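You operate a simulated robot arm through the tools that you are given. There is no shell and no other tool. Be economical: measure what you need, move in short steps, check, and stop when the job is done.

Carry out the task below with a simulated two-armed robot. There is one attempt and no reset: what you move stays moved.

## Task
Work stain paste into the shirt's collar stain with the paste brush.
Fine: steady the tub to pull its lid; the stain is gone, the brush back in its pot, the lid on again. What is to be rubbed or washed off counts as gone when no trace of it is left.

The check looks at the end state, three seconds after you hand in, the way a careful person would. Anything else that was tipped, shoved, dropped, spilled or broken makes it a failure. A push-on lid holds only when it is set on centred and level and pressed home; a screw cap is set on level and turned clockwise until tight. Flat cloth is picked up by pressing the open fingertips on it (5 to 10 N) and closing them slowly along it; thin cloth reads only 2 to 8 mm in the jaws.

## Robot
Two 6-joint arms with two-finger parallel grippers on one trunk, on a base that drives. Base frame: it is fixed to the floor where the robot stands at the start and does not move with it; the origin is under the middle of the robot, x ahead of it, y to its left, z up; the surface under the hand at the start is at about z = 0.78. Units: m, rad, N and s.
The left shoulder is at the start at [0.28, 0.185, 1.18], the right one opposite. With the tool pointing down near the work surface each hand reaches from about 0.2 to 0.9 m from the robot's upright axis, wherever it stands, measured 20 degrees to its own side. Places, roughly: black paste brush (3x2x20 cm) [0.8, -0.1, 0.9]; pot [0.8, -0.1, 0.8]; top of the wooden table [0.7, -0.4, 0.8]. Payload 1.57 kg a hand.
The tool frame of a hand sits at the grasp point between the pads (the TCP): z along the fingers, y along the line on which they close. The tips reach 0.03 m beyond it. Largest opening 0.08 m; finger width 0.017, thickness 0.012; the body of the gripper, 0.04 by 0.082 m, starts 0.08 m behind the TCP.
Orientation is that of the tool frame in the base frame, as [roll, pitch, yaw] about the fixed x, y, z axes, in that order (R = Rz(yaw) Ry(pitch) Rx(roll)). With the fingers straight down and closing along the base's y, the tool's x points along the base's -x, its y along +y and its z along -z.

## Interface
- The arms move only by the tool arm_command. It takes "left_steps", "right_steps" or both (then of equal length, played together; a hand with none holds still); each is a list of rows, each an object of numbers (a shift or turn left out is 0, a gripper value left out holds the last): "wx", "wy", "wz": the turn, a rotation vector about the tool's x, y, z in rad; "tx", "ty", "tz": the shift along the tool's x, y, z in m; "gripper": the gripper command, from -1 (shut) to 1 (fully open), values between in proportion. In form: [{"wx": .., "wy": .., "wz": .., "tx": .., "ty": .., "tz": .., "gripper": ..}, ...]. A call has 1 to 10 rows; each row shifts and turns the commanded pose from where the row before left it, along the tool's axes as they then stand. Rows are played at 5 a second. More than 0.05 m and 0.15 rad between two rows, or a gripper value outside its range, and nothing of the call is played. A pose out of reach is approached as far as the arm can. The call stops where the force on the tool passes 40 N (or 10 N more than at its start, if that is more) or the arm is blocked; 0.2 s more then pass. The fingers move at their own pace (about 0.153 m/s each) and stop on an object; they squeeze with about 21 N. The grip force told is the motor's: it shows also when the fingers shut on nothing. Time passes only in rows, and 0.2 s behind the last, so rows that do not move let the fingers close. The reply holds the time, the measured pose of the TCP, the force on the tool along the base axes, the opening and the grip force, in the units named above and with some noise, with the torque about the TCP (base axes, N m) and any sound that the robot's microphone picked up.
- Cameras (640 x 400 px; columns grow to the right, rows downward): "scene" is now at [0.2192, -0.0388, 1.6108]; the picture's right is [-0.57, -0.82, 0.00], its down [-0.72, 0.50, -0.48] and it looks along [0.39, -0.28, -0.88] (base axes); focal length 270 px, centre (320, 200). "left" rides on the left gripper at [0.072, 0.007, -0.122] in its tool frame; the picture's right is [-0.09, 1.00, 0.00], its down [-0.84, -0.08, -0.54] and it looks along [-0.54, -0.05, 0.84] (tool axes); focal length 238 px, centre (320, 200). "right" rides on the right gripper at [0.072, -0.007, -0.122] in its tool frame; the picture's right is [0.09, 1.00, 0.00], its down [-0.84, 0.08, -0.54] and it looks along [-0.54, 0.05, 0.84] (tool axes); focal length 238 px, centre (320, 200). There is no depth. A picture from a camera that has moved, and an enlarged one, comes with that camera's place and axes in the base frame and with its lens. The place of the scene camera against the robot may be out by one fixed shift of up to 0.012 m in any direction.
- camera(camera): a new picture of that camera. It takes no simulated time.
- slide_trunk(by): slides the trunk up (or, below 0, down) by that many m; the arms and the scene camera ride with it, the base frame stays. It gives what a move gives, with no picture.
- steer(legs): drives the robot by 1 to 6 legs, each [ahead, turn to the left] in m and rad, along the robot's own axes; the way and the turn of a leg run together, so that a leg with both is an arc; at most 1.5 m and 3.142 rad a leg. The arms and the cameras ride along, it lands a little off, and it stops where it bumps. It gives what a move gives.
- pan_tilt(pan, tilt): turns the head with the scene camera to pan (to the left, within 1.501 rad either way) and tilt (down, from -0.506 to 1.204), counted from straight ahead of the robot. It gives what a move gives.
- enlarge(camera, box): a new picture of the part [left, top, right, bottom] of that camera's present view, enlarged. It takes no simulated time.
- sign_off(): hands the job in; it is judged then, once.

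Go step by step. Nothing tells you exact positions but the pictures and the camera data: compare them with the known pose of the tool, close in by small moves and look again before you grip or let go. The budget is 120 turns and 92 pictures, counting those below and the enlarged ones. Unless the task says otherwise, let go and move clear before handing in, and close with one line.

The tools are called as a command line: name --argument value ..., lists and objects as JSON in quotes. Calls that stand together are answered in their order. arm_command: Moves the arms, as the interface text tells. Its arguments: {"type":"object","properties":{"left_steps":{"type":"array","items":{"type":"object","properties":{"wx":{"type":"number"},"wy":{"type":"number"},"wz":{"type":"number"},"tx":{"type":"number"},"ty":{"type":"number"},"tz":{"type":"number"},"gripper":{"type":"number"}}}},"right_steps":{"type":"array","items":{"type":"object","properties":{"wx":{"type":"number"},"wy":{"type":"number"},"wz":{"type":"number"},"tx":{"type":"number"},"ty":{"type":"number"},"tz":{"type":"number"},"gripper":{"type":"number"}}}}},"required":[]} The other tools are called the same way: slide_trunk (by) slides the trunk up or down; steer (legs) drives the base; pan_tilt (pan, tilt) turns the head that bears the scene camera; camera (camera) takes a picture; enlarge (camera, box) takes an enlarged picture of a part of a camera's view; sign_off () hands the job in.

At the start:

```text
clock: 0.0
left_tool_pos: [0.6072, -0.0466, 1.2204]
left_tool_rot: [3.141, 0.0, 3.14]
left_ft_force: [0.3, -0.3, 0.0]
left_moment: [0.01, -0.01, -0.02]
left_finger_gap: 0.0801
left_grasp_force: 0.1
right_tool_pos: [0.3604, -0.4912, 1.2585]
right_tool_rot: [3.142, -0.001, 3.141]
right_ft_force: [0.0, 0.1, 0.6]
right_moment: [-0.02, 0.0, -0.02]
right_finger_gap: 0.08
right_grasp_force: 0.0
trunk travel left (down, up): [-0.875, 0.115]
robot x, y, heading: [0.0016, 0.0004, -0.003]
head pan, tilt: [-0.613, 1.068]
```

scene: 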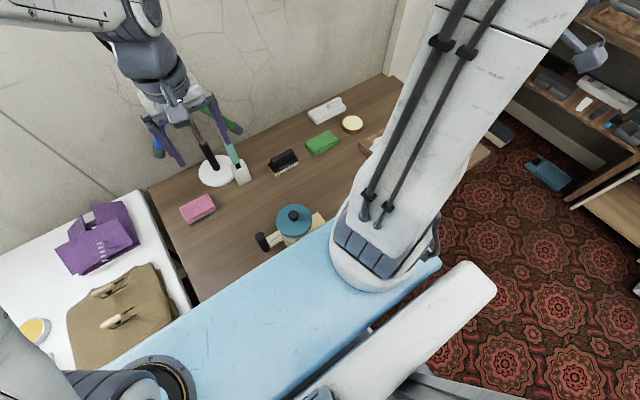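
right: 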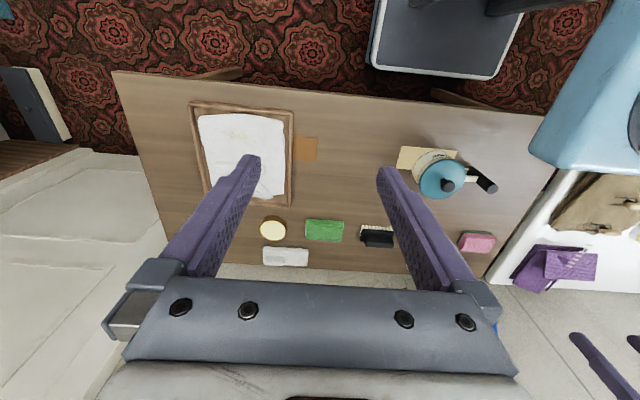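
left: 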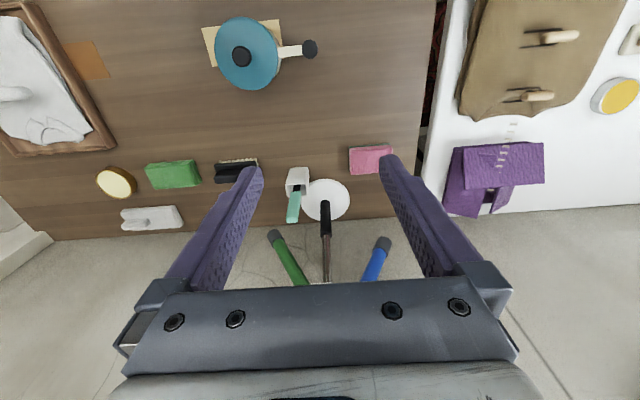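

I see a wooden table with a framed tray holding a white cloth, some round containers, and a pot with three brush-like tools. I'll look closer before moving anything.

enlarge --camera "left" --box '[0, 0, 420, 262]'

enlarge --camera "right" --box '[120, 80, 540, 280]'

enlarge --camera "scene" --box '[140, 70, 400, 270]'

```text
1.52 times, centred on (210, 131) of left
camera zoom: at [0.5359, -0.0411, 1.3426], right [0.09, 1.0, 0.0], down [0.84, -0.08, 0.54], along [0.54, -0.05, -0.84], focal length 363 px, centre (488, 305)
```

zoom: 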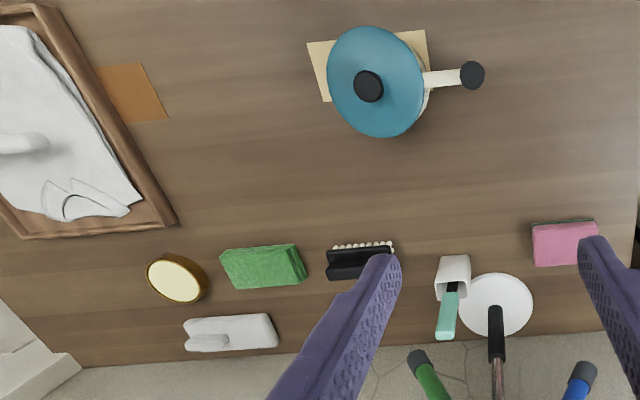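

```text
1.52 times, centred on (330, 180) of right
camera zoom: at [0.2871, -0.4983, 1.3797], right [-0.09, 1.0, 0.0], down [0.84, 0.08, 0.54], along [0.54, 0.05, -0.84], focal length 363 px, centre (305, 230)
```

zoom: 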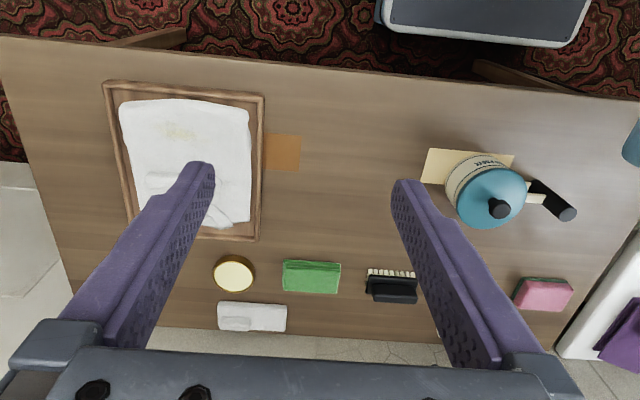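

```text
2.00 times, centred on (270, 170) of scene
camera zoom: at [0.2192, -0.0388, 1.6108], right [-0.57, -0.82, 0.0], down [-0.72, 0.5, -0.48], along [0.39, -0.28, -0.88], focal length 541 px, centre (420, 260)
```

zoom: 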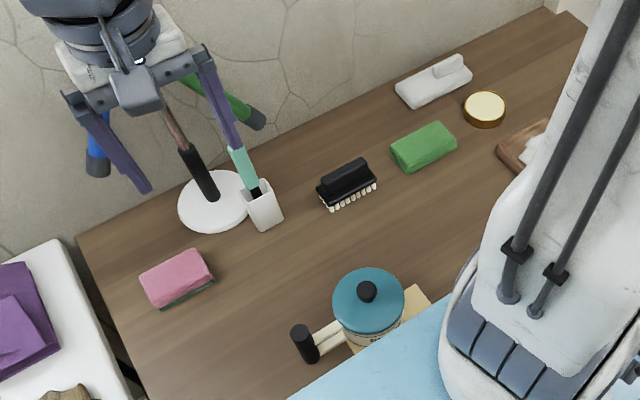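

The teal-lidded tub with a handle looks like the paste tub at about (0.53,-0.17), the pot with the brush is at (0.8,-0.11), and the shirt is in the wooden tray with its yellowish stain near (0.5,-0.69). I'll move the left hand aside and bring the right hand over to look closely.

arm_command --left_steps '[{"tx": 0.03, "ty": 0.035}, {"tx": 0.03, "ty": 0.035}, {"tx": 0.03, "ty": 0.035}, {"tx": 0.03, "ty": 0.035}, {"tx": 0.03, "ty": 0.035}, {"tx": 0.0, "ty": 0.035}]' --right_steps '[{"tx": -0.03, "ty": 0.035}, {"tx": -0.03, "ty": 0.035}, {"tx": -0.03, "ty": 0.035}, {"tx": -0.03, "ty": 0.035}, {"tx": -0.03, "ty": 0.035}, {"tx": -0.03, "ty": 0.035}]'

camera --camera "right"

camera --camera "scene"

```text
clock: 1.4
left_tool_pos: [0.4606, 0.1628, 1.2233]
left_tool_rot: [3.142, -0.003, 3.14]
left_ft_force: [-0.2, -0.1, 0.2]
left_moment: [-0.01, -0.03, 0.0]
left_finger_gap: 0.0799
left_grasp_force: 0.1
left hand out of reach, approached as far as the arm can: row 6
right_tool_pos: [0.5392, -0.2813, 1.2577]
right_tool_rot: [3.141, 0.0, -3.141]
right_ft_force: [-0.2, 0.6, -0.8]
right_moment: [0.0, -0.01, 0.01]
right_finger_gap: 0.08
right_grasp_force: 0.1
trunk travel left (down, up): [-0.875, 0.115]
robot x, y, heading: [0.0032, -0.0003, -0.006]
head pan, tilt: [-0.613, 1.068]
```

```text
85 pictures are left
camera right: at [0.467, -0.2878, 1.3796], right [-0.09, 1.0, 0.0], down [0.84, 0.08, 0.54], along [0.54, 0.05, -0.84], focal length 238 px, centre (320, 200)
```

right: 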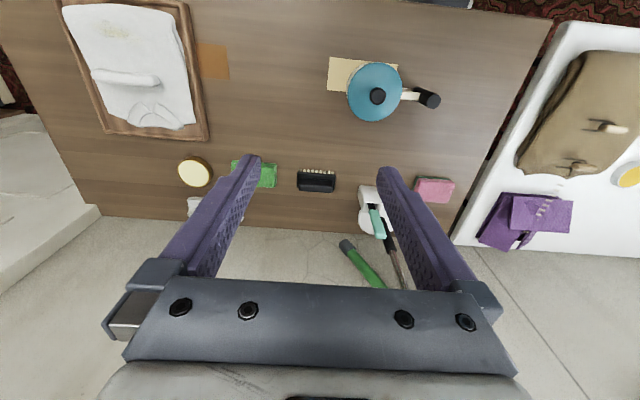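

```text
84 pictures are left
camera scene: at [0.2189, -0.0387, 1.6108], right [-0.57, -0.82, 0.0], down [-0.72, 0.5, -0.48], along [0.39, -0.28, -0.88], focal length 270 px, centre (320, 200)
```

scene: 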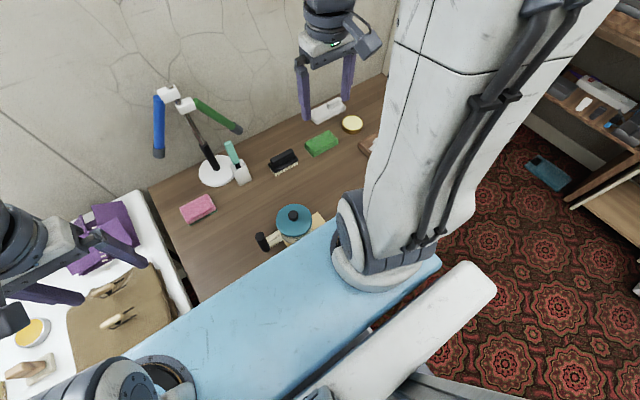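

The stand with blue/green arms is a separate object just beside the brush pot; I must avoid it. I'll enlarge the pot, the tub and the stain.

enlarge --camera "scene" --box '[180, 120, 260, 200]'

enlarge --camera "scene" --box '[240, 180, 340, 260]'

enlarge --camera "right" --box '[50, 0, 240, 140]'

enlarge --camera "right" --box '[310, 40, 460, 260]'

```text
5.00 times, centred on (220, 160) of scene
camera zoom: at [0.2189, -0.0387, 1.6108], right [-0.57, -0.82, 0.0], down [-0.72, 0.5, -0.48], along [0.39, -0.28, -0.88], focal length 1353 px, centre (820, 400)
```

zoom: 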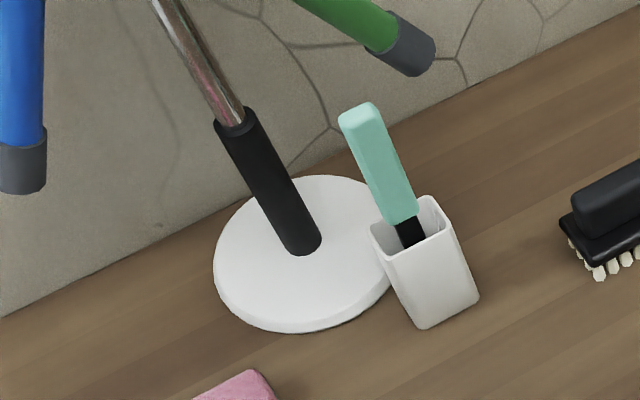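

```text
5.00 times, centred on (290, 220) of scene
camera zoom: at [0.2189, -0.0387, 1.6108], right [-0.57, -0.82, 0.0], down [-0.72, 0.5, -0.48], along [0.39, -0.28, -0.88], focal length 1353 px, centre (470, 100)
```

zoom: 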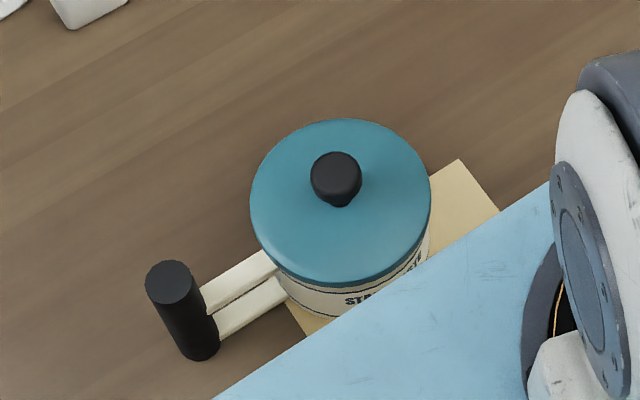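

```text
2.86 times, centred on (145, 70) of right
camera zoom: at [0.467, -0.2878, 1.3796], right [-0.09, 1.0, 0.0], down [0.84, 0.08, 0.54], along [0.54, 0.05, -0.84], focal length 681 px, centre (820, 571)
```

zoom: 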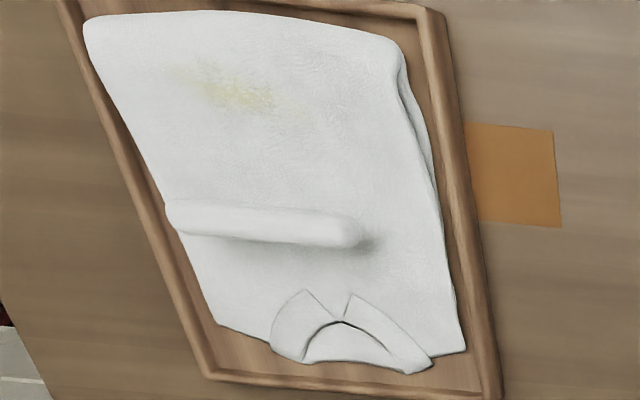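

```text
1.82 times, centred on (385, 150) of right
camera zoom: at [0.467, -0.2878, 1.3796], right [-0.09, 1.0, 0.0], down [0.84, 0.08, 0.54], along [0.54, 0.05, -0.84], focal length 433 px, centre (202, 291)
```

zoom: 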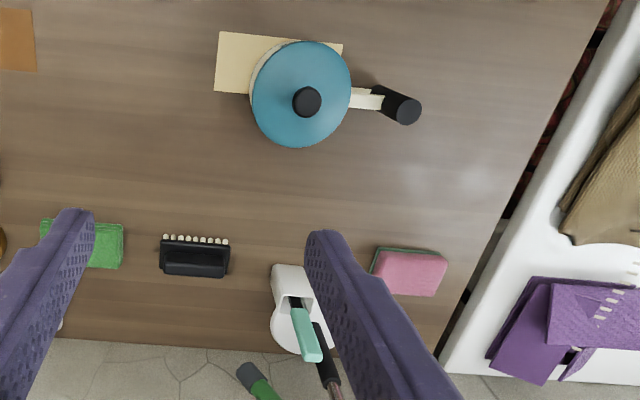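

The brush stands upright in the pot (top about (0.803,-0.123,0.99)). The tub lid's knob is at about (0.534,-0.172,0.90), and its handle is a vertical bar at about (0.533,-0.061). The left hand will turn to close along x over the handle.

arm_command --left_steps '[{"wz": 0.15, "tz": 0.015}, {"wz": 0.15, "tz": 0.015}, {"wz": 0.15, "tz": 0.015}, {"wz": 0.15, "tz": 0.015}, {"wz": 0.15, "tz": 0.015}, {"wz": 0.15, "tz": 0.015}, {"wz": 0.15, "tz": 0.015}, {"wz": 0.15, "tz": 0.015}, {"wz": 0.15, "tz": 0.015}, {"wz": 0.15, "tz": 0.015}]'

arm_command --left_steps '[{"wz": 0.07}, {"tx": -0.04, "ty": 0.013}, {"tx": -0.04, "ty": 0.013}, {"tx": -0.04, "ty": 0.013}, {"tx": -0.04, "ty": 0.013}, {"tx": -0.04, "ty": 0.013}, {"tx": -0.025, "ty": 0.008}]'

camera --camera "left"

```text
clock: 3.6
left_tool_pos: [0.5211, 0.1549, 1.1047]
left_tool_rot: [-3.141, 0.0, 1.639]
left_ft_force: [-0.5, 0.2, 0.1]
left_moment: [-0.01, 0.0, -0.03]
left_finger_gap: 0.0801
left_grasp_force: 0.0
left hand out of reach, approached as far as the arm can: row 1, 2, 3, 4, 5, 6, 7, 8, 9, 10
right_tool_pos: [0.54, -0.2824, 1.2571]
right_tool_rot: [-3.141, 0.0, -3.141]
right_ft_force: [0.4, 0.9, 0.1]
right_moment: [0.03, 0.03, 0.02]
right_finger_gap: 0.0801
right_grasp_force: 0.1
trunk travel left (down, up): [-0.875, 0.115]
robot x, y, heading: [0.0011, -0.0019, -0.003]
head pan, tilt: [-0.613, 1.068]
```

```text
clock: 5.2
left_tool_pos: [0.5938, -0.0701, 1.1067]
left_tool_rot: [-3.141, 0.0, 1.573]
left_ft_force: [-0.2, -0.1, 0.6]
left_moment: [-0.01, -0.05, -0.01]
left_finger_gap: 0.0801
left_grasp_force: 0.1
right_tool_pos: [0.5401, -0.2815, 1.2574]
right_tool_rot: [-3.141, 0.0, -3.141]
right_ft_force: [-0.1, 1.2, -0.7]
right_moment: [-0.01, 0.01, 0.02]
right_finger_gap: 0.0799
right_grasp_force: 0.0
trunk travel left (down, up): [-0.875, 0.115]
robot x, y, heading: [0.001, -0.0014, 0.001]
head pan, tilt: [-0.613, 1.068]
```

```text
79 pictures are left
camera left: at [0.6011, 0.0012, 1.2288], right [1.0, -0.09, 0.0], down [-0.08, -0.84, 0.54], along [-0.05, -0.54, -0.84], focal length 238 px, centre (320, 200)
```

left: 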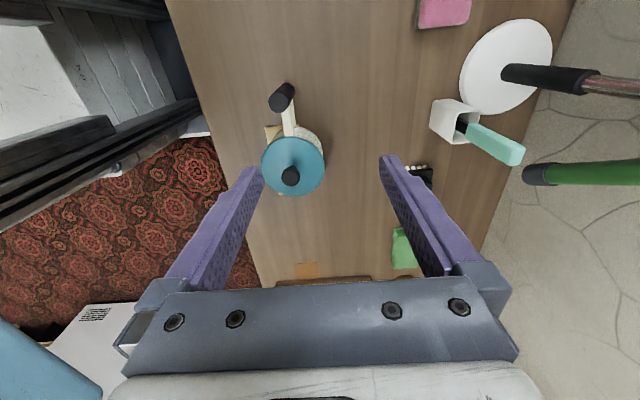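

The handle bar top is again at about (0.533,-0.060), so the estimate is consistent. I'll move above it, descend part way and look again.

arm_command --left_steps '[{"tx": 0.003, "ty": -0.02, "tz": 0.03}, {"tx": 0.003, "ty": -0.02, "tz": 0.03}, {"tx": 0.003, "ty": -0.021, "tz": 0.03}, {"tz": 0.03}, {"tz": 0.02}]'

camera --camera "left"

camera --camera "scene"

```text
clock: 6.4
left_tool_pos: [0.5349, -0.0609, 0.9674]
left_tool_rot: [3.142, 0.001, 1.572]
left_ft_force: [-0.2, -0.7, -0.3]
left_moment: [-0.03, -0.06, -0.02]
left_finger_gap: 0.0799
left_grasp_force: 0.0
right_tool_pos: [0.5409, -0.2804, 1.2582]
right_tool_rot: [-3.141, -0.001, 3.141]
right_ft_force: [-0.1, 0.2, 0.5]
right_moment: [0.0, -0.02, 0.01]
right_finger_gap: 0.0799
right_grasp_force: 0.0
trunk travel left (down, up): [-0.875, 0.115]
robot x, y, heading: [0.0009, 0.0012, 0.002]
head pan, tilt: [-0.613, 1.068]
```

```text
78 pictures are left
camera left: at [0.5412, 0.01, 1.0892], right [1.0, -0.09, 0.0], down [-0.08, -0.84, 0.54], along [-0.05, -0.54, -0.84], focal length 238 px, centre (320, 200)
```

left: 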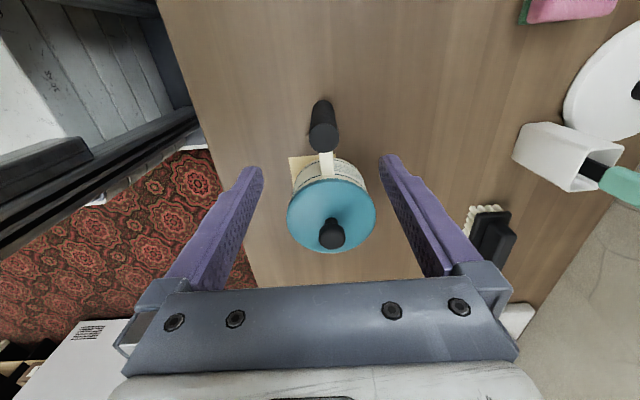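

```text
77 pictures are left
camera scene: at [0.2193, -0.0388, 1.6108], right [-0.57, -0.82, 0.0], down [-0.72, 0.5, -0.48], along [0.39, -0.28, -0.88], focal length 270 px, centre (320, 200)
```

scene: 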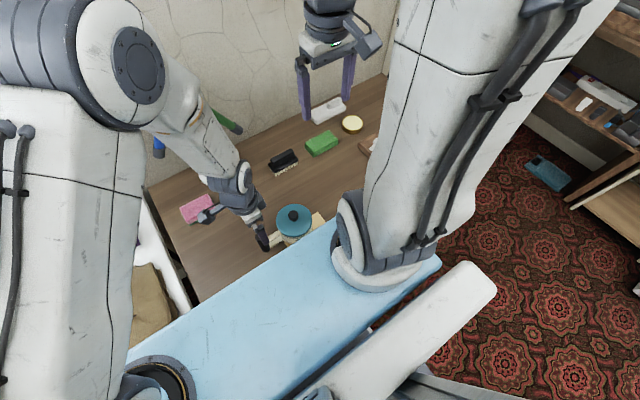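

The bar sits centred between the fingers. Going down around the handle, then I'll close gently.

arm_command --left_steps '[{"ty": 0.003, "tx": 0.002, "tz": 0.03}, {"tz": 0.03}, {"tz": 0.03}, {"tz": 0.027}]'

camera --camera "left"

```text
clock: 7.4
left_tool_pos: [0.5362, -0.0594, 0.8497]
left_tool_rot: [-3.141, 0.001, 1.573]
left_ft_force: [-0.9, -0.1, 0.2]
left_moment: [0.03, 0.0, -0.01]
left_finger_gap: 0.0797
left_grasp_force: 0.1
right_tool_pos: [0.5399, -0.2818, 1.259]
right_tool_rot: [3.141, 0.002, 3.141]
right_ft_force: [-0.3, 0.2, -0.5]
right_moment: [0.04, 0.02, -0.01]
right_finger_gap: 0.08
right_grasp_force: 0.1
trunk travel left (down, up): [-0.875, 0.115]
robot x, y, heading: [0.0015, -0.0015, 0.002]
head pan, tilt: [-0.613, 1.068]
```

```text
76 pictures are left
camera left: at [0.5431, 0.0121, 0.9714], right [1.0, -0.09, 0.0], down [-0.08, -0.84, 0.54], along [-0.05, -0.54, -0.84], focal length 238 px, centre (320, 200)
```

left: 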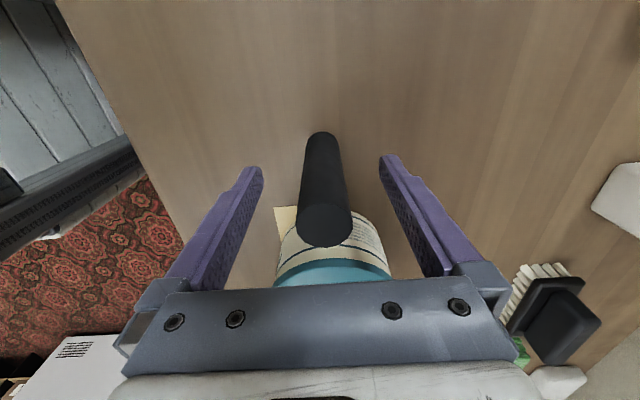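

The bar is well between the pads; closing the left hand on it, and moving the right hand above the knob.

arm_command --left_steps '[{"gripper": -1}, {}, {}, {}, {}]' --right_steps '[{"ty": 0.022, "tz": 0.03}, {"ty": 0.022, "tz": 0.03}, {"ty": 0.022, "tz": 0.03}, {"ty": 0.022, "tz": 0.03}, {"ty": 0.022, "tz": 0.03}]'

camera --camera "right"

camera --camera "scene"

```text
clock: 8.6
left_tool_pos: [0.5359, -0.0598, 0.8487]
left_tool_rot: [-3.142, 0.0, 1.573]
left_ft_force: [0.5, 0.8, 0.0]
left_moment: [0.18, 0.01, -0.02]
left_finger_gap: 0.0263
left_grasp_force: 20.4
right_tool_pos: [0.54, -0.1702, 1.1079]
right_tool_rot: [3.141, -0.001, -3.141]
right_ft_force: [-0.6, 0.5, 0.6]
right_moment: [0.01, -0.02, 0.01]
right_finger_gap: 0.08
right_grasp_force: 0.0
trunk travel left (down, up): [-0.875, 0.115]
robot x, y, heading: [-0.001, 0.0009, 0.001]
head pan, tilt: [-0.613, 1.068]
```

```text
75 pictures are left
camera right: at [0.4666, -0.1774, 1.2294], right [-0.09, 1.0, 0.0], down [0.84, 0.08, 0.54], along [0.54, 0.05, -0.84], focal length 238 px, centre (320, 200)
```

right: 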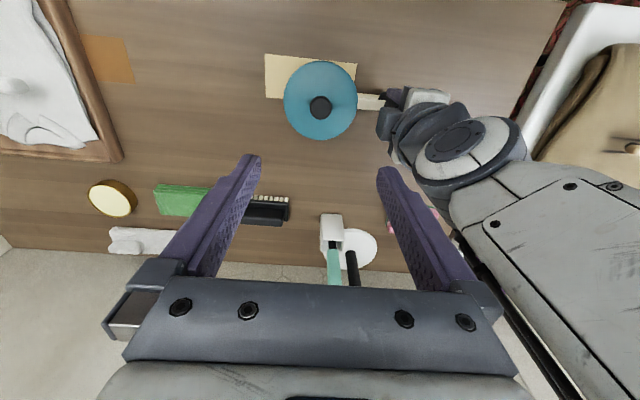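

```text
74 pictures are left
camera scene: at [0.2191, -0.0388, 1.6108], right [-0.57, -0.82, 0.0], down [-0.72, 0.5, -0.48], along [0.39, -0.28, -0.88], focal length 270 px, centre (320, 200)
```

scene: 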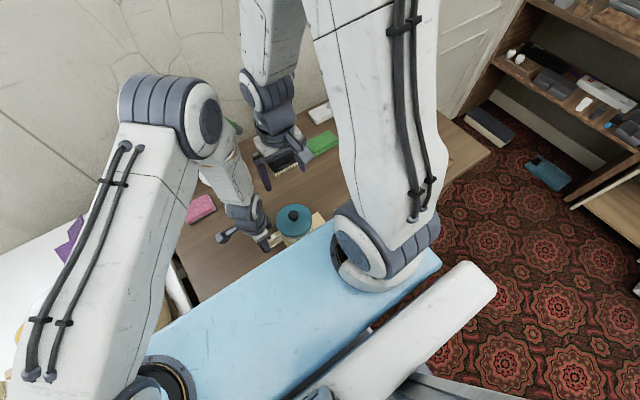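

Handle held (26 mm, tight). The knob is at (0.536,-0.171), under the right hand; I'll lower to just above it and check heights.

arm_command --right_steps '[{"tx": 0.002, "tz": 0.04}, {"tx": 0.002, "tz": 0.04}, {"tz": 0.04}, {"tz": 0.03}, {"tz": 0.02}]'

camera --camera "right"

camera --camera "left"

```text
clock: 9.8
left_tool_pos: [0.5357, -0.0584, 0.8499]
left_tool_rot: [3.141, 0.001, 1.572]
left_ft_force: [0.9, -1.1, 0.6]
left_moment: [0.15, 0.06, -0.04]
left_finger_gap: 0.0264
left_grasp_force: 21.3
right_tool_pos: [0.5344, -0.171, 0.9378]
right_tool_rot: [-3.141, 0.0, -3.142]
right_ft_force: [-0.6, 0.8, 0.1]
right_moment: [-0.02, -0.03, 0.01]
right_finger_gap: 0.0797
right_grasp_force: 0.0
trunk travel left (down, up): [-0.875, 0.115]
robot x, y, heading: [-0.0006, -0.0013, -0.003]
head pan, tilt: [-0.613, 1.068]
```

```text
73 pictures are left
camera right: at [0.463, -0.1782, 1.0593], right [-0.09, 1.0, 0.0], down [0.84, 0.08, 0.54], along [0.54, 0.05, -0.84], focal length 238 px, centre (320, 200)
```

right: 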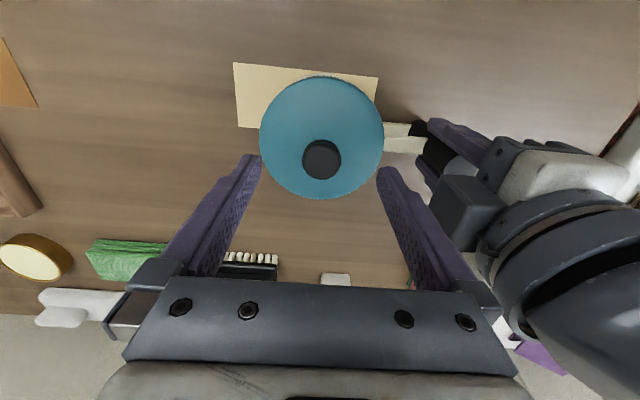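

```text
72 pictures are left
camera left: at [0.5431, 0.012, 0.9718], right [1.0, -0.09, 0.0], down [-0.08, -0.84, 0.54], along [-0.05, -0.54, -0.84], focal length 238 px, centre (320, 200)
```

left: 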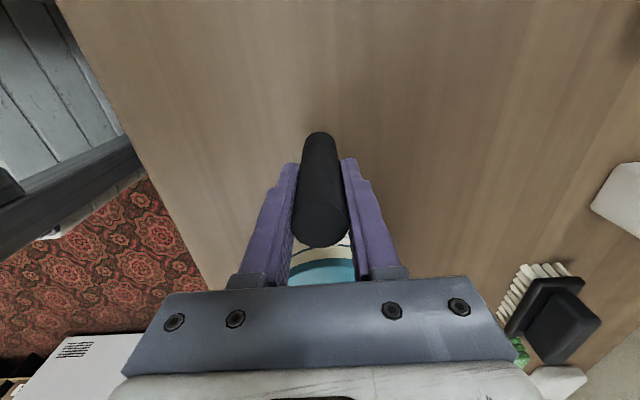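

The knob top is near z=0.89. I'll descend so the tips straddle the knob and watch the force.

arm_command --right_steps '[{"tz": 0.02, "gripper": 0.3}, {"tz": 0.015}, {"tz": 0.005}, {}]'

enlarge --camera "right" --box '[200, 60, 440, 260]'

```text
clock: 10.8
left_tool_pos: [0.5368, -0.0614, 0.8489]
left_tool_rot: [3.141, 0.0, 1.572]
left_ft_force: [0.3, 0.0, -0.4]
left_moment: [0.11, 0.01, -0.03]
left_finger_gap: 0.0265
left_grasp_force: 20.8
right_tool_pos: [0.5365, -0.1707, 0.8961]
right_tool_rot: [3.142, 0.0, -3.142]
right_ft_force: [-0.5, 0.1, 0.9]
right_moment: [-0.02, 0.0, 0.01]
right_finger_gap: 0.0521
right_grasp_force: 0.0
trunk travel left (down, up): [-0.875, 0.115]
robot x, y, heading: [0.0023, -0.0018, -0.003]
head pan, tilt: [-0.613, 1.068]
```

```text
2.00 times, centred on (320, 160) of right
camera zoom: at [0.4632, -0.1778, 1.0189], right [-0.09, 1.0, 0.0], down [0.84, 0.08, 0.54], along [0.54, 0.05, -0.84], focal length 477 px, centre (320, 280)
```

zoom: 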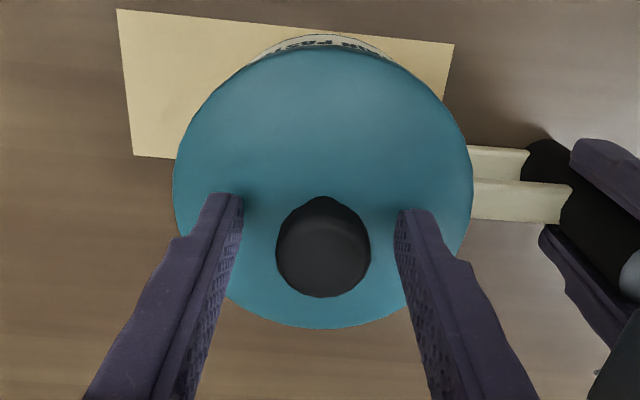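

The tips straddle the knob just above the lid. Closing.

arm_command --right_steps '[{"gripper": -1}, {}, {}, {}]'

```text
clock: 11.8
left_tool_pos: [0.5361, -0.0586, 0.8496]
left_tool_rot: [-3.141, -0.001, 1.572]
left_ft_force: [-0.1, 0.2, -0.2]
left_moment: [-0.14, 0.01, 0.04]
left_finger_gap: 0.0265
left_grasp_force: 21.1
right_tool_pos: [0.5349, -0.1709, 0.8983]
right_tool_rot: [-3.141, 0.0, -3.14]
right_ft_force: [-0.4, 0.0, 0.1]
right_moment: [0.01, 0.01, 0.01]
right_finger_gap: 0.0285
right_grasp_force: 20.7
trunk travel left (down, up): [-0.875, 0.115]
robot x, y, heading: [0.0001, -0.0011, 0.002]
head pan, tilt: [-0.613, 1.068]
heard: snap
```

Knob gripped (28 mm); a "snap" was heard, perhaps the fingers meeting it. Now pulling straight up in small steps while the left holds.

arm_command --left_steps '[{}, {}, {}, {}, {}]' --right_steps '[{"tz": -0.004}, {"tz": -0.004}, {"tz": -0.004}, {"tz": -0.004}, {"tz": -0.004}]'

camera --camera "right"

camera --camera "left"

```text
clock: 13.0
left_tool_pos: [0.536, -0.059, 0.8494]
left_tool_rot: [-3.141, 0.002, 1.574]
left_ft_force: [-0.6, -1.0, -0.2]
left_moment: [-0.14, 0.0, 0.02]
left_finger_gap: 0.0264
left_grasp_force: 20.8
right_tool_pos: [0.536, -0.1711, 0.9175]
right_tool_rot: [-3.141, -0.002, 3.141]
right_ft_force: [0.3, 0.1, -0.4]
right_moment: [0.02, 0.0, 0.0]
right_finger_gap: 0.0283
right_grasp_force: 20.9
trunk travel left (down, up): [-0.875, 0.115]
robot x, y, heading: [0.0014, 0.0024, -0.0]
head pan, tilt: [-0.613, 1.068]
```

```text
70 pictures are left
camera right: at [0.463, -0.1783, 1.0398], right [-0.09, 1.0, 0.0], down [0.84, 0.08, 0.54], along [0.54, 0.05, -0.84], focal length 238 px, centre (320, 200)
```

right: 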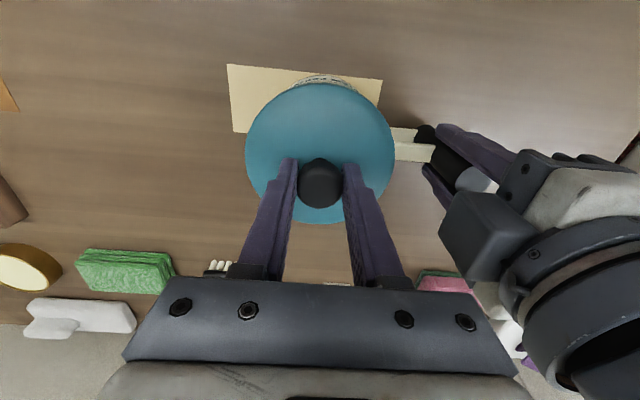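

```text
69 pictures are left
camera left: at [0.5431, 0.012, 0.9717], right [1.0, -0.09, 0.0], down [-0.08, -0.84, 0.54], along [-0.05, -0.54, -0.84], focal length 238 px, centre (320, 200)
```

left: 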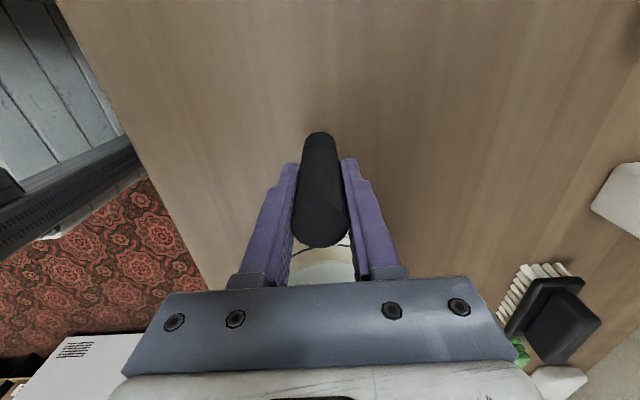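

The lid is off (seated grip pose was (0.535,-0.171,0.898)). I'll carry it to clear tabletop at about (0.55,-0.34).

arm_command --right_steps '[{"tz": -0.03}, {"tz": -0.03}, {"ty": -0.04}, {"ty": -0.045}, {"ty": -0.045}, {"ty": -0.04}, {"tz": 0.04}, {"tz": 0.03}]'

camera --camera "right"

camera --camera "scene"

```text
clock: 14.8
left_tool_pos: [0.5353, -0.0588, 0.849]
left_tool_rot: [-3.141, 0.002, 1.573]
left_ft_force: [-0.4, 0.3, -0.2]
left_moment: [0.14, 0.0, -0.01]
left_finger_gap: 0.0265
left_grasp_force: 20.8
right_tool_pos: [0.5357, -0.3399, 0.9064]
right_tool_rot: [3.141, 0.001, -3.14]
right_ft_force: [0.1, 0.1, 0.0]
right_moment: [-0.02, 0.0, 0.01]
right_finger_gap: 0.0281
right_grasp_force: 21.0
trunk travel left (down, up): [-0.875, 0.115]
robot x, y, heading: [-0.0033, -0.0032, -0.002]
head pan, tilt: [-0.613, 1.068]
```

```text
68 pictures are left
camera right: at [0.4629, -0.3483, 1.0286], right [-0.09, 1.0, 0.0], down [0.84, 0.08, 0.54], along [0.54, 0.05, -0.84], focal length 238 px, centre (320, 200)
```

right: 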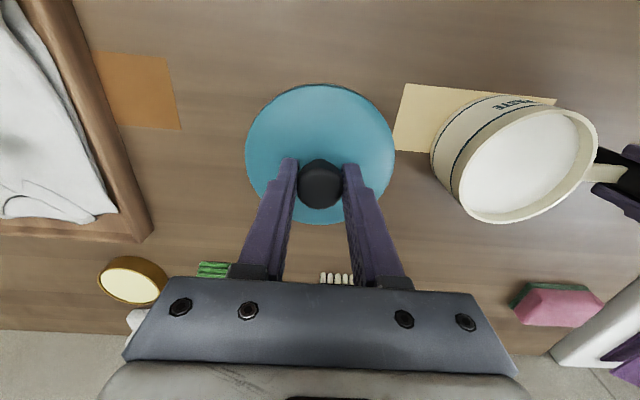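

```text
67 pictures are left
camera scene: at [0.2192, -0.0388, 1.6109], right [-0.57, -0.82, 0.0], down [-0.72, 0.5, -0.48], along [0.39, -0.28, -0.88], focal length 270 px, centre (320, 200)
```

scene: 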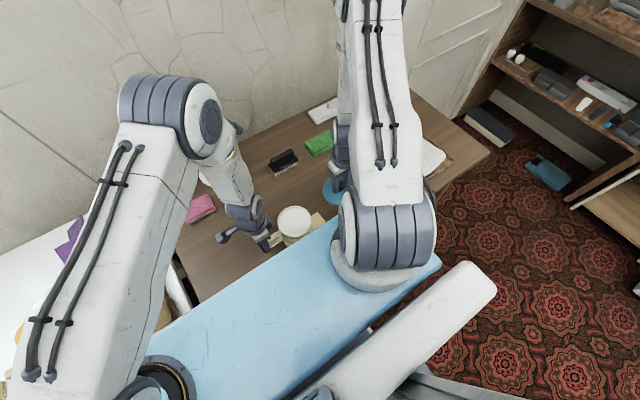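

Clear table under the lid. Lowering it until it touches.

arm_command --right_steps '[{"tz": 0.02}, {"tz": 0.02}, {"tz": 0.01}, {"tz": 0.006}, {"tz": 0.004}]'

camera --camera "right"

```text
clock: 16.0
left_tool_pos: [0.5365, -0.0605, 0.8497]
left_tool_rot: [-3.14, 0.0, 1.573]
left_ft_force: [-0.7, 0.1, -0.2]
left_moment: [0.15, 0.0, -0.01]
left_finger_gap: 0.0266
left_grasp_force: 21.0
right_tool_pos: [0.5358, -0.341, 0.8483]
right_tool_rot: [-3.141, 0.0, 3.141]
right_ft_force: [0.7, 0.7, -0.1]
right_moment: [0.01, -0.02, 0.0]
right_finger_gap: 0.0281
right_grasp_force: 21.3
trunk travel left (down, up): [-0.875, 0.115]
robot x, y, heading: [0.0002, 0.0001, -0.004]
head pan, tilt: [-0.613, 1.068]
```

```text
66 pictures are left
camera right: at [0.4632, -0.3483, 0.9695], right [-0.09, 1.0, 0.0], down [0.84, 0.08, 0.54], along [0.54, 0.05, -0.84], focal length 238 px, centre (320, 200)
```

right: 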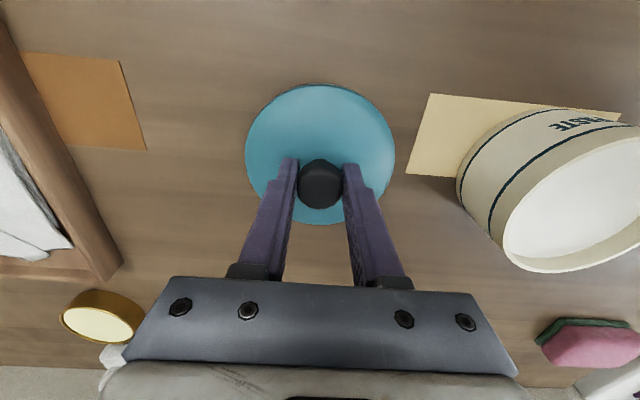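

arm_command --right_steps '[{"tz": 0.005}, {"tz": 0.005}, {"tz": 0.005}]'

```text
clock: 16.8
left_tool_pos: [0.5361, -0.0582, 0.8494]
left_tool_rot: [-3.141, -0.001, 1.573]
left_ft_force: [-0.4, -0.9, -1.0]
left_moment: [0.11, 0.04, 0.01]
left_finger_gap: 0.0264
left_grasp_force: 21.1
right_tool_pos: [0.5369, -0.3422, 0.8334]
right_tool_rot: [-3.141, -0.001, 3.141]
right_ft_force: [-0.6, 0.8, -0.1]
right_moment: [0.01, -0.04, 0.02]
right_finger_gap: 0.0282
right_grasp_force: 21.1
trunk travel left (down, up): [-0.875, 0.115]
robot x, y, heading: [0.0026, 0.0014, 0.004]
head pan, tilt: [-0.613, 1.068]
```

The lid hasn't touched yet, so I continue down in small steps.

arm_command --right_steps '[{"tz": 0.004}, {"tz": 0.004}]'

camera --camera "right"

```text
clock: 17.4
left_tool_pos: [0.5345, -0.0584, 0.8499]
left_tool_rot: [3.142, -0.002, 1.572]
left_ft_force: [0.1, 0.2, 0.0]
left_moment: [0.16, 0.01, 0.01]
left_finger_gap: 0.0264
left_grasp_force: 21.2
right_tool_pos: [0.5358, -0.3413, 0.8265]
right_tool_rot: [-3.141, 0.002, 3.141]
right_ft_force: [-0.9, 1.1, 20.2]
right_moment: [0.06, 0.05, -0.03]
right_finger_gap: 0.0283
right_grasp_force: 20.6
trunk travel left (down, up): [-0.875, 0.115]
robot x, y, heading: [0.0015, -0.0014, 0.0]
head pan, tilt: [-0.613, 1.068]
```

```text
65 pictures are left
camera right: at [0.4633, -0.3485, 0.948], right [-0.09, 1.0, 0.0], down [0.84, 0.08, 0.54], along [0.54, 0.05, -0.84], focal length 238 px, centre (320, 200)
```

right: 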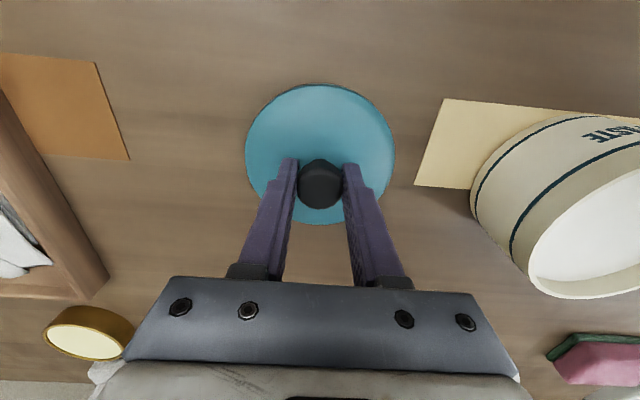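

Contact. I ease off, release, and rise.

arm_command --right_steps '[{"tz": -0.002}, {"gripper": 0.3}, {}, {"tz": -0.02}, {"tz": -0.04}, {"tz": -0.045}, {"tz": -0.045, "gripper": 1}, {"tz": -0.045}, {"tz": -0.045}]'

camera --camera "right"

pan_tilt --pan -0.2 --tilt 0.75

camera --camera "scene"

```text
clock: 19.4
left_tool_pos: [0.5355, -0.0586, 0.8508]
left_tool_rot: [3.141, 0.0, 1.573]
left_ft_force: [-1.2, 1.8, 2.9]
left_moment: [-0.54, 0.07, -0.15]
left_finger_gap: 0.0266
left_grasp_force: 21.0
right_tool_pos: [0.5356, -0.3416, 1.0678]
right_tool_rot: [-3.141, 0.0, -3.141]
right_ft_force: [0.4, 0.4, -0.3]
right_moment: [0.0, -0.04, 0.01]
right_finger_gap: 0.08
right_grasp_force: 0.1
trunk travel left (down, up): [-0.875, 0.115]
robot x, y, heading: [0.0009, -0.0027, 0.0]
head pan, tilt: [-0.613, 1.068]
```

```text
64 pictures are left
camera right: at [0.4628, -0.348, 1.1898], right [-0.09, 1.0, 0.0], down [0.84, 0.08, 0.54], along [0.54, 0.05, -0.84], focal length 238 px, centre (320, 200)
```

right: 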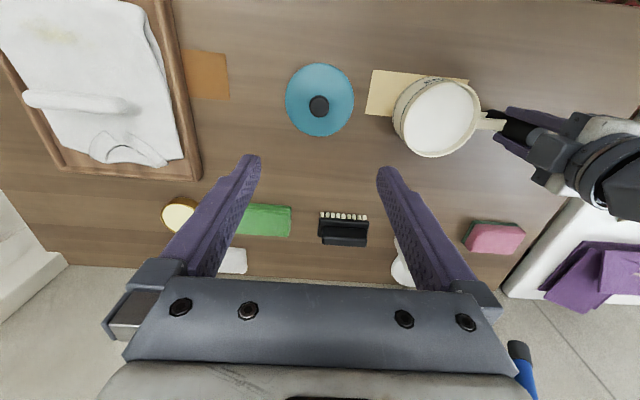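

```text
clock: 20.3
left_tool_pos: [0.5362, -0.0594, 0.8502]
left_tool_rot: [3.141, 0.001, 1.574]
left_ft_force: [0.7, -0.4, 0.3]
left_moment: [0.11, -0.02, -0.02]
left_finger_gap: 0.0266
left_grasp_force: 21.0
right_tool_pos: [0.536, -0.3417, 1.0676]
right_tool_rot: [-3.141, 0.0, 3.14]
right_ft_force: [0.4, 0.5, 0.4]
right_moment: [0.01, -0.03, 0.02]
right_finger_gap: 0.0799
right_grasp_force: 0.0
trunk travel left (down, up): [-0.875, 0.115]
robot x, y, heading: [0.0013, 0.0027, 0.001]
head pan, tilt: [-0.201, 0.75]
```

```text
63 pictures are left
camera scene: at [0.247, -0.0179, 1.6345], right [-0.2, -0.98, 0.0], down [-0.67, 0.14, -0.73], along [0.72, -0.15, -0.68], focal length 270 px, centre (320, 200)
```

scene: 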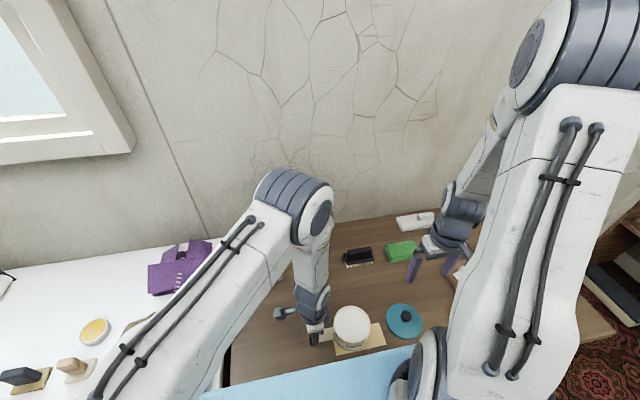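

The lid rests flat on the table. I'll release the tub handle and retract the left arm so it's clear of the brush and stand.

arm_command --left_steps '[{"gripper": 1}, {}, {"tz": -0.03}, {"tz": -0.045}, {"tz": -0.045}, {"tz": -0.045}, {"tz": -0.045, "tx": 0.02}, {"tx": 0.045}, {"tx": 0.045, "ty": -0.01}, {"tx": 0.045, "ty": -0.01}]'

arm_command --left_steps '[{"tx": 0.04, "ty": -0.02}, {"tx": 0.02, "ty": -0.03}, {"ty": -0.04}]'

camera --camera "scene"

```text
clock: 22.5
left_tool_pos: [0.5146, 0.0962, 1.0598]
left_tool_rot: [3.141, -0.002, 1.574]
left_ft_force: [0.7, 0.3, -0.1]
left_moment: [0.0, 0.0, -0.01]
left_finger_gap: 0.0799
left_grasp_force: 0.0
right_tool_pos: [0.5351, -0.3424, 1.0679]
right_tool_rot: [-3.141, 0.0, 3.14]
right_ft_force: [-0.8, 0.4, 0.5]
right_moment: [0.02, -0.02, -0.02]
right_finger_gap: 0.0799
right_grasp_force: 0.0
trunk travel left (down, up): [-0.875, 0.115]
robot x, y, heading: [0.0018, 0.0021, 0.001]
head pan, tilt: [-0.201, 0.75]
```

```text
clock: 23.3
left_tool_pos: [0.5235, 0.1349, 1.0597]
left_tool_rot: [-3.139, 0.001, 1.572]
left_ft_force: [-0.3, -0.6, 0.1]
left_moment: [0.0, 0.01, 0.04]
left_finger_gap: 0.08
left_grasp_force: 0.0
left hand out of reach, approached as far as the arm can: row 1, 2, 3
right_tool_pos: [0.5346, -0.3407, 1.0669]
right_tool_rot: [-3.139, 0.0, -3.141]
right_ft_force: [0.3, -0.7, -0.1]
right_moment: [0.02, 0.02, 0.02]
right_finger_gap: 0.0801
right_grasp_force: 0.1
trunk travel left (down, up): [-0.875, 0.115]
robot x, y, heading: [0.0022, -0.0008, 0.002]
head pan, tilt: [-0.201, 0.75]
```

```text
62 pictures are left
camera scene: at [0.247, -0.0176, 1.6346], right [-0.2, -0.98, 0.0], down [-0.67, 0.14, -0.73], along [0.72, -0.15, -0.68], focal length 270 px, centre (320, 200)
```

scene: 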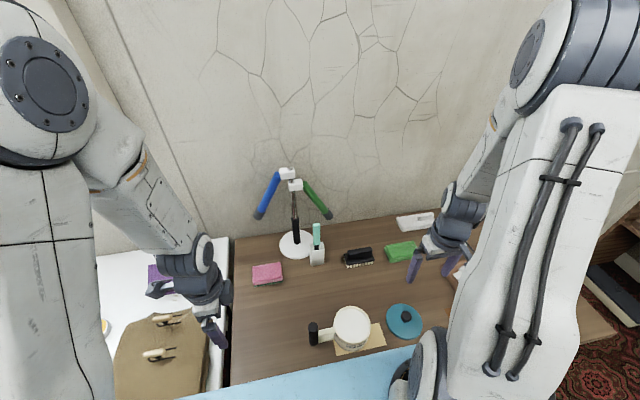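

Good view now. Enlarging the pot, brush and stand.

enlarge --camera "scene" --box '[240, 150, 400, 290]'

```text
2.86 times, centred on (320, 220) of scene
camera zoom: at [0.247, -0.0176, 1.6346], right [-0.2, -0.98, 0.0], down [-0.67, 0.14, -0.73], along [0.72, -0.15, -0.68], focal length 773 px, centre (320, 143)
```

zoom: 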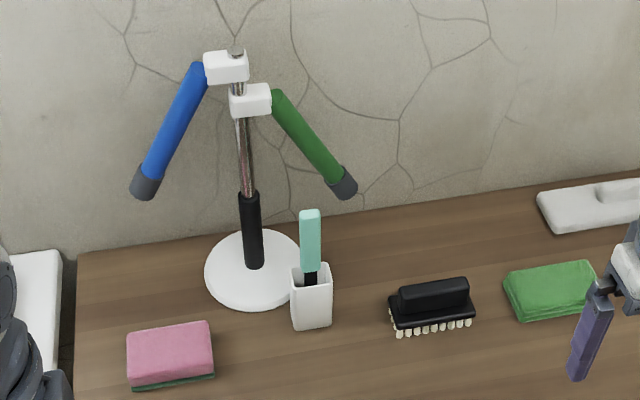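

The brush handle rises about 10 cm above the pot, with the stand behind. I'll tilt the right hand 0.3 rad so its body stays on the robot's side, and go to a pre-grasp point.

arm_command --right_steps '[{"wy": -0.15}, {"wy": -0.15}, {"tx": -0.0276, "ty": 0.0271, "tz": 0.009}, {"tx": -0.0276, "ty": 0.0271, "tz": 0.009}, {"tx": -0.0276, "ty": 0.0271, "tz": 0.009}, {"tx": -0.0276, "ty": 0.0271, "tz": 0.009}, {"tx": -0.0276, "ty": 0.0271, "tz": 0.009}, {"tx": -0.0276, "ty": 0.0271, "tz": 0.009}, {"tx": -0.0276, "ty": 0.0271, "tz": 0.009}, {"tx": -0.0276, "ty": 0.0271, "tz": 0.009}]'

camera --camera "right"

camera --camera "scene"

```text
clock: 25.5
left_tool_pos: [0.5237, 0.1345, 1.0598]
left_tool_rot: [-3.139, 0.001, 1.57]
left_ft_force: [0.1, 0.0, 0.2]
left_moment: [0.02, 0.02, 0.0]
left_finger_gap: 0.0801
left_grasp_force: 0.0
right_tool_pos: [0.7667, -0.1164, 1.0515]
right_tool_rot: [3.116, 0.22, 3.138]
right_ft_force: [0.4, -0.6, -1.4]
right_moment: [-0.02, 0.01, -0.01]
right_finger_gap: 0.08
right_grasp_force: 0.1
right hand out of reach, approached as far as the arm can: row 2
trunk travel left (down, up): [-0.875, 0.115]
robot x, y, heading: [0.002, 0.0012, -0.002]
head pan, tilt: [-0.201, 0.75]
```

```text
60 pictures are left
camera right: at [0.6678, -0.126, 1.1533], right [-0.09, 1.0, 0.01], down [0.7, 0.06, 0.71], along [0.71, 0.07, -0.7], focal length 238 px, centre (320, 200)
```

right: 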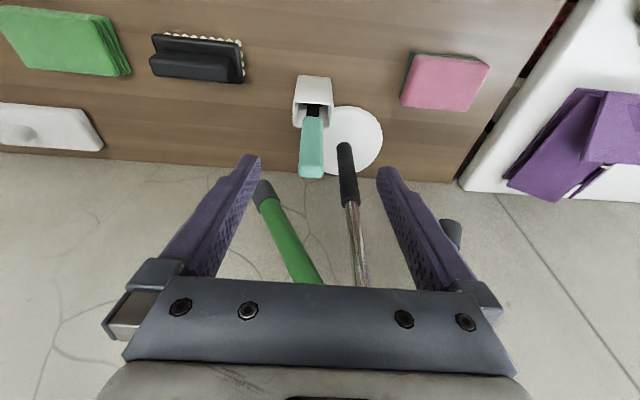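

```text
59 pictures are left
camera scene: at [0.247, -0.0178, 1.6346], right [-0.2, -0.98, 0.0], down [-0.67, 0.14, -0.73], along [0.72, -0.15, -0.68], focal length 270 px, centre (320, 200)
```

scene: 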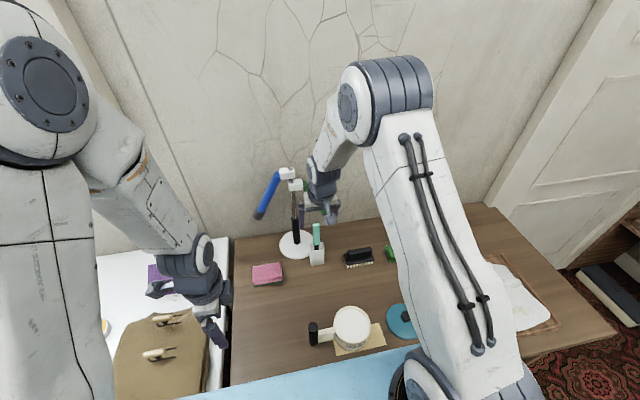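

The brush is slightly to the right of the hand's centreline. Moving in along the tool axis and checking midway.

arm_command --right_steps '[{"tx": -0.004, "ty": -0.004, "tz": 0.02}, {"tx": -0.004, "ty": -0.004, "tz": 0.02}, {"tz": 0.015}]'

camera --camera "right"

enlarge --camera "scene" --box '[250, 130, 410, 290]'

```text
clock: 26.3
left_tool_pos: [0.5233, 0.1339, 1.06]
left_tool_rot: [-3.139, 0.001, 1.573]
left_ft_force: [-0.2, 0.2, 0.1]
left_moment: [-0.01, -0.04, -0.03]
left_finger_gap: 0.0801
left_grasp_force: 0.1
right_tool_pos: [0.7861, -0.1238, 1.0003]
right_tool_rot: [3.116, 0.224, -3.141]
right_ft_force: [-0.4, -0.1, 0.7]
right_moment: [-0.02, 0.0, 0.04]
right_finger_gap: 0.0799
right_grasp_force: 0.1
trunk travel left (down, up): [-0.875, 0.115]
robot x, y, heading: [0.0018, 0.0012, 0.001]
head pan, tilt: [-0.201, 0.75]
```

```text
58 pictures are left
camera right: at [0.6887, -0.1339, 1.1014], right [-0.1, 1.0, 0.01], down [0.7, 0.06, 0.72], along [0.71, 0.07, -0.7], focal length 238 px, centre (320, 200)
```

right: 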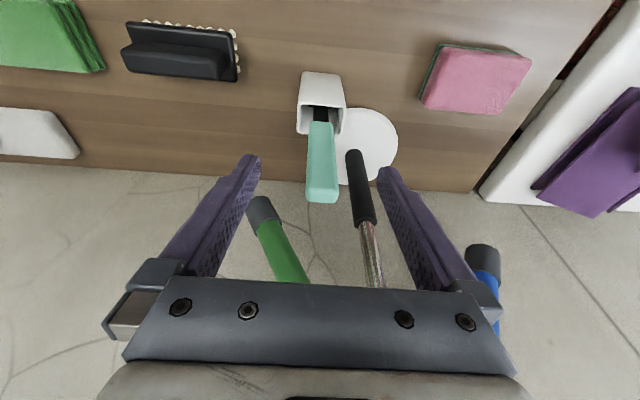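

```text
2.50 times, centred on (330, 210) of scene
camera zoom: at [0.2471, -0.0177, 1.6346], right [-0.2, -0.98, 0.0], down [-0.67, 0.14, -0.73], along [0.72, -0.15, -0.68], focal length 676 px, centre (295, 175)
```

zoom: 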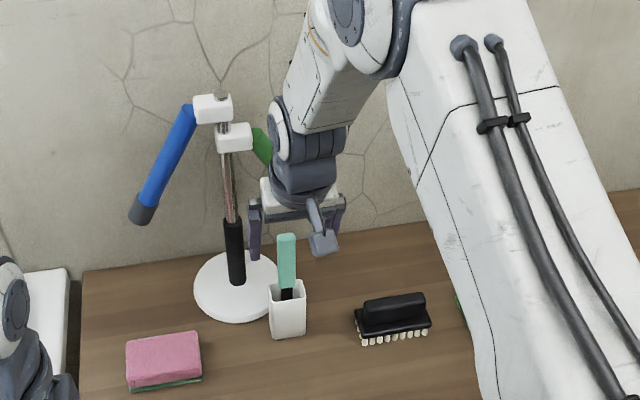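

The handle is between the fingers. Descending another 5 cm and closing.

arm_command --right_steps '[{"tz": 0.02}, {"tz": 0.02}, {"tz": 0.01}]'

camera --camera "right"

```text
clock: 27.1
left_tool_pos: [0.5228, 0.135, 1.0594]
left_tool_rot: [-3.139, 0.0, 1.572]
left_ft_force: [-0.6, 0.5, 0.2]
left_moment: [0.01, -0.02, -0.02]
left_finger_gap: 0.08
left_grasp_force: 0.0
right_tool_pos: [0.7968, -0.1231, 0.9494]
right_tool_rot: [3.114, 0.223, 3.141]
right_ft_force: [-0.4, -0.3, -0.1]
right_moment: [-0.01, 0.0, 0.03]
right_finger_gap: 0.0801
right_grasp_force: 0.1
trunk travel left (down, up): [-0.875, 0.115]
robot x, y, heading: [-0.0013, 0.0011, 0.003]
head pan, tilt: [-0.201, 0.75]
```

```text
56 pictures are left
camera right: at [0.6993, -0.1325, 1.0529], right [-0.1, 1.0, 0.01], down [0.7, 0.06, 0.72], along [0.71, 0.07, -0.7], focal length 238 px, centre (320, 200)
```

right: 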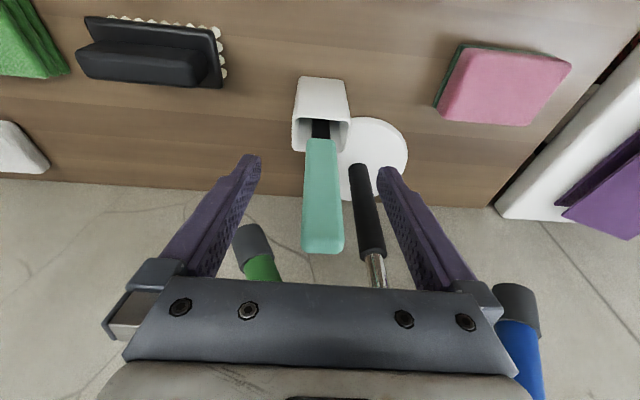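

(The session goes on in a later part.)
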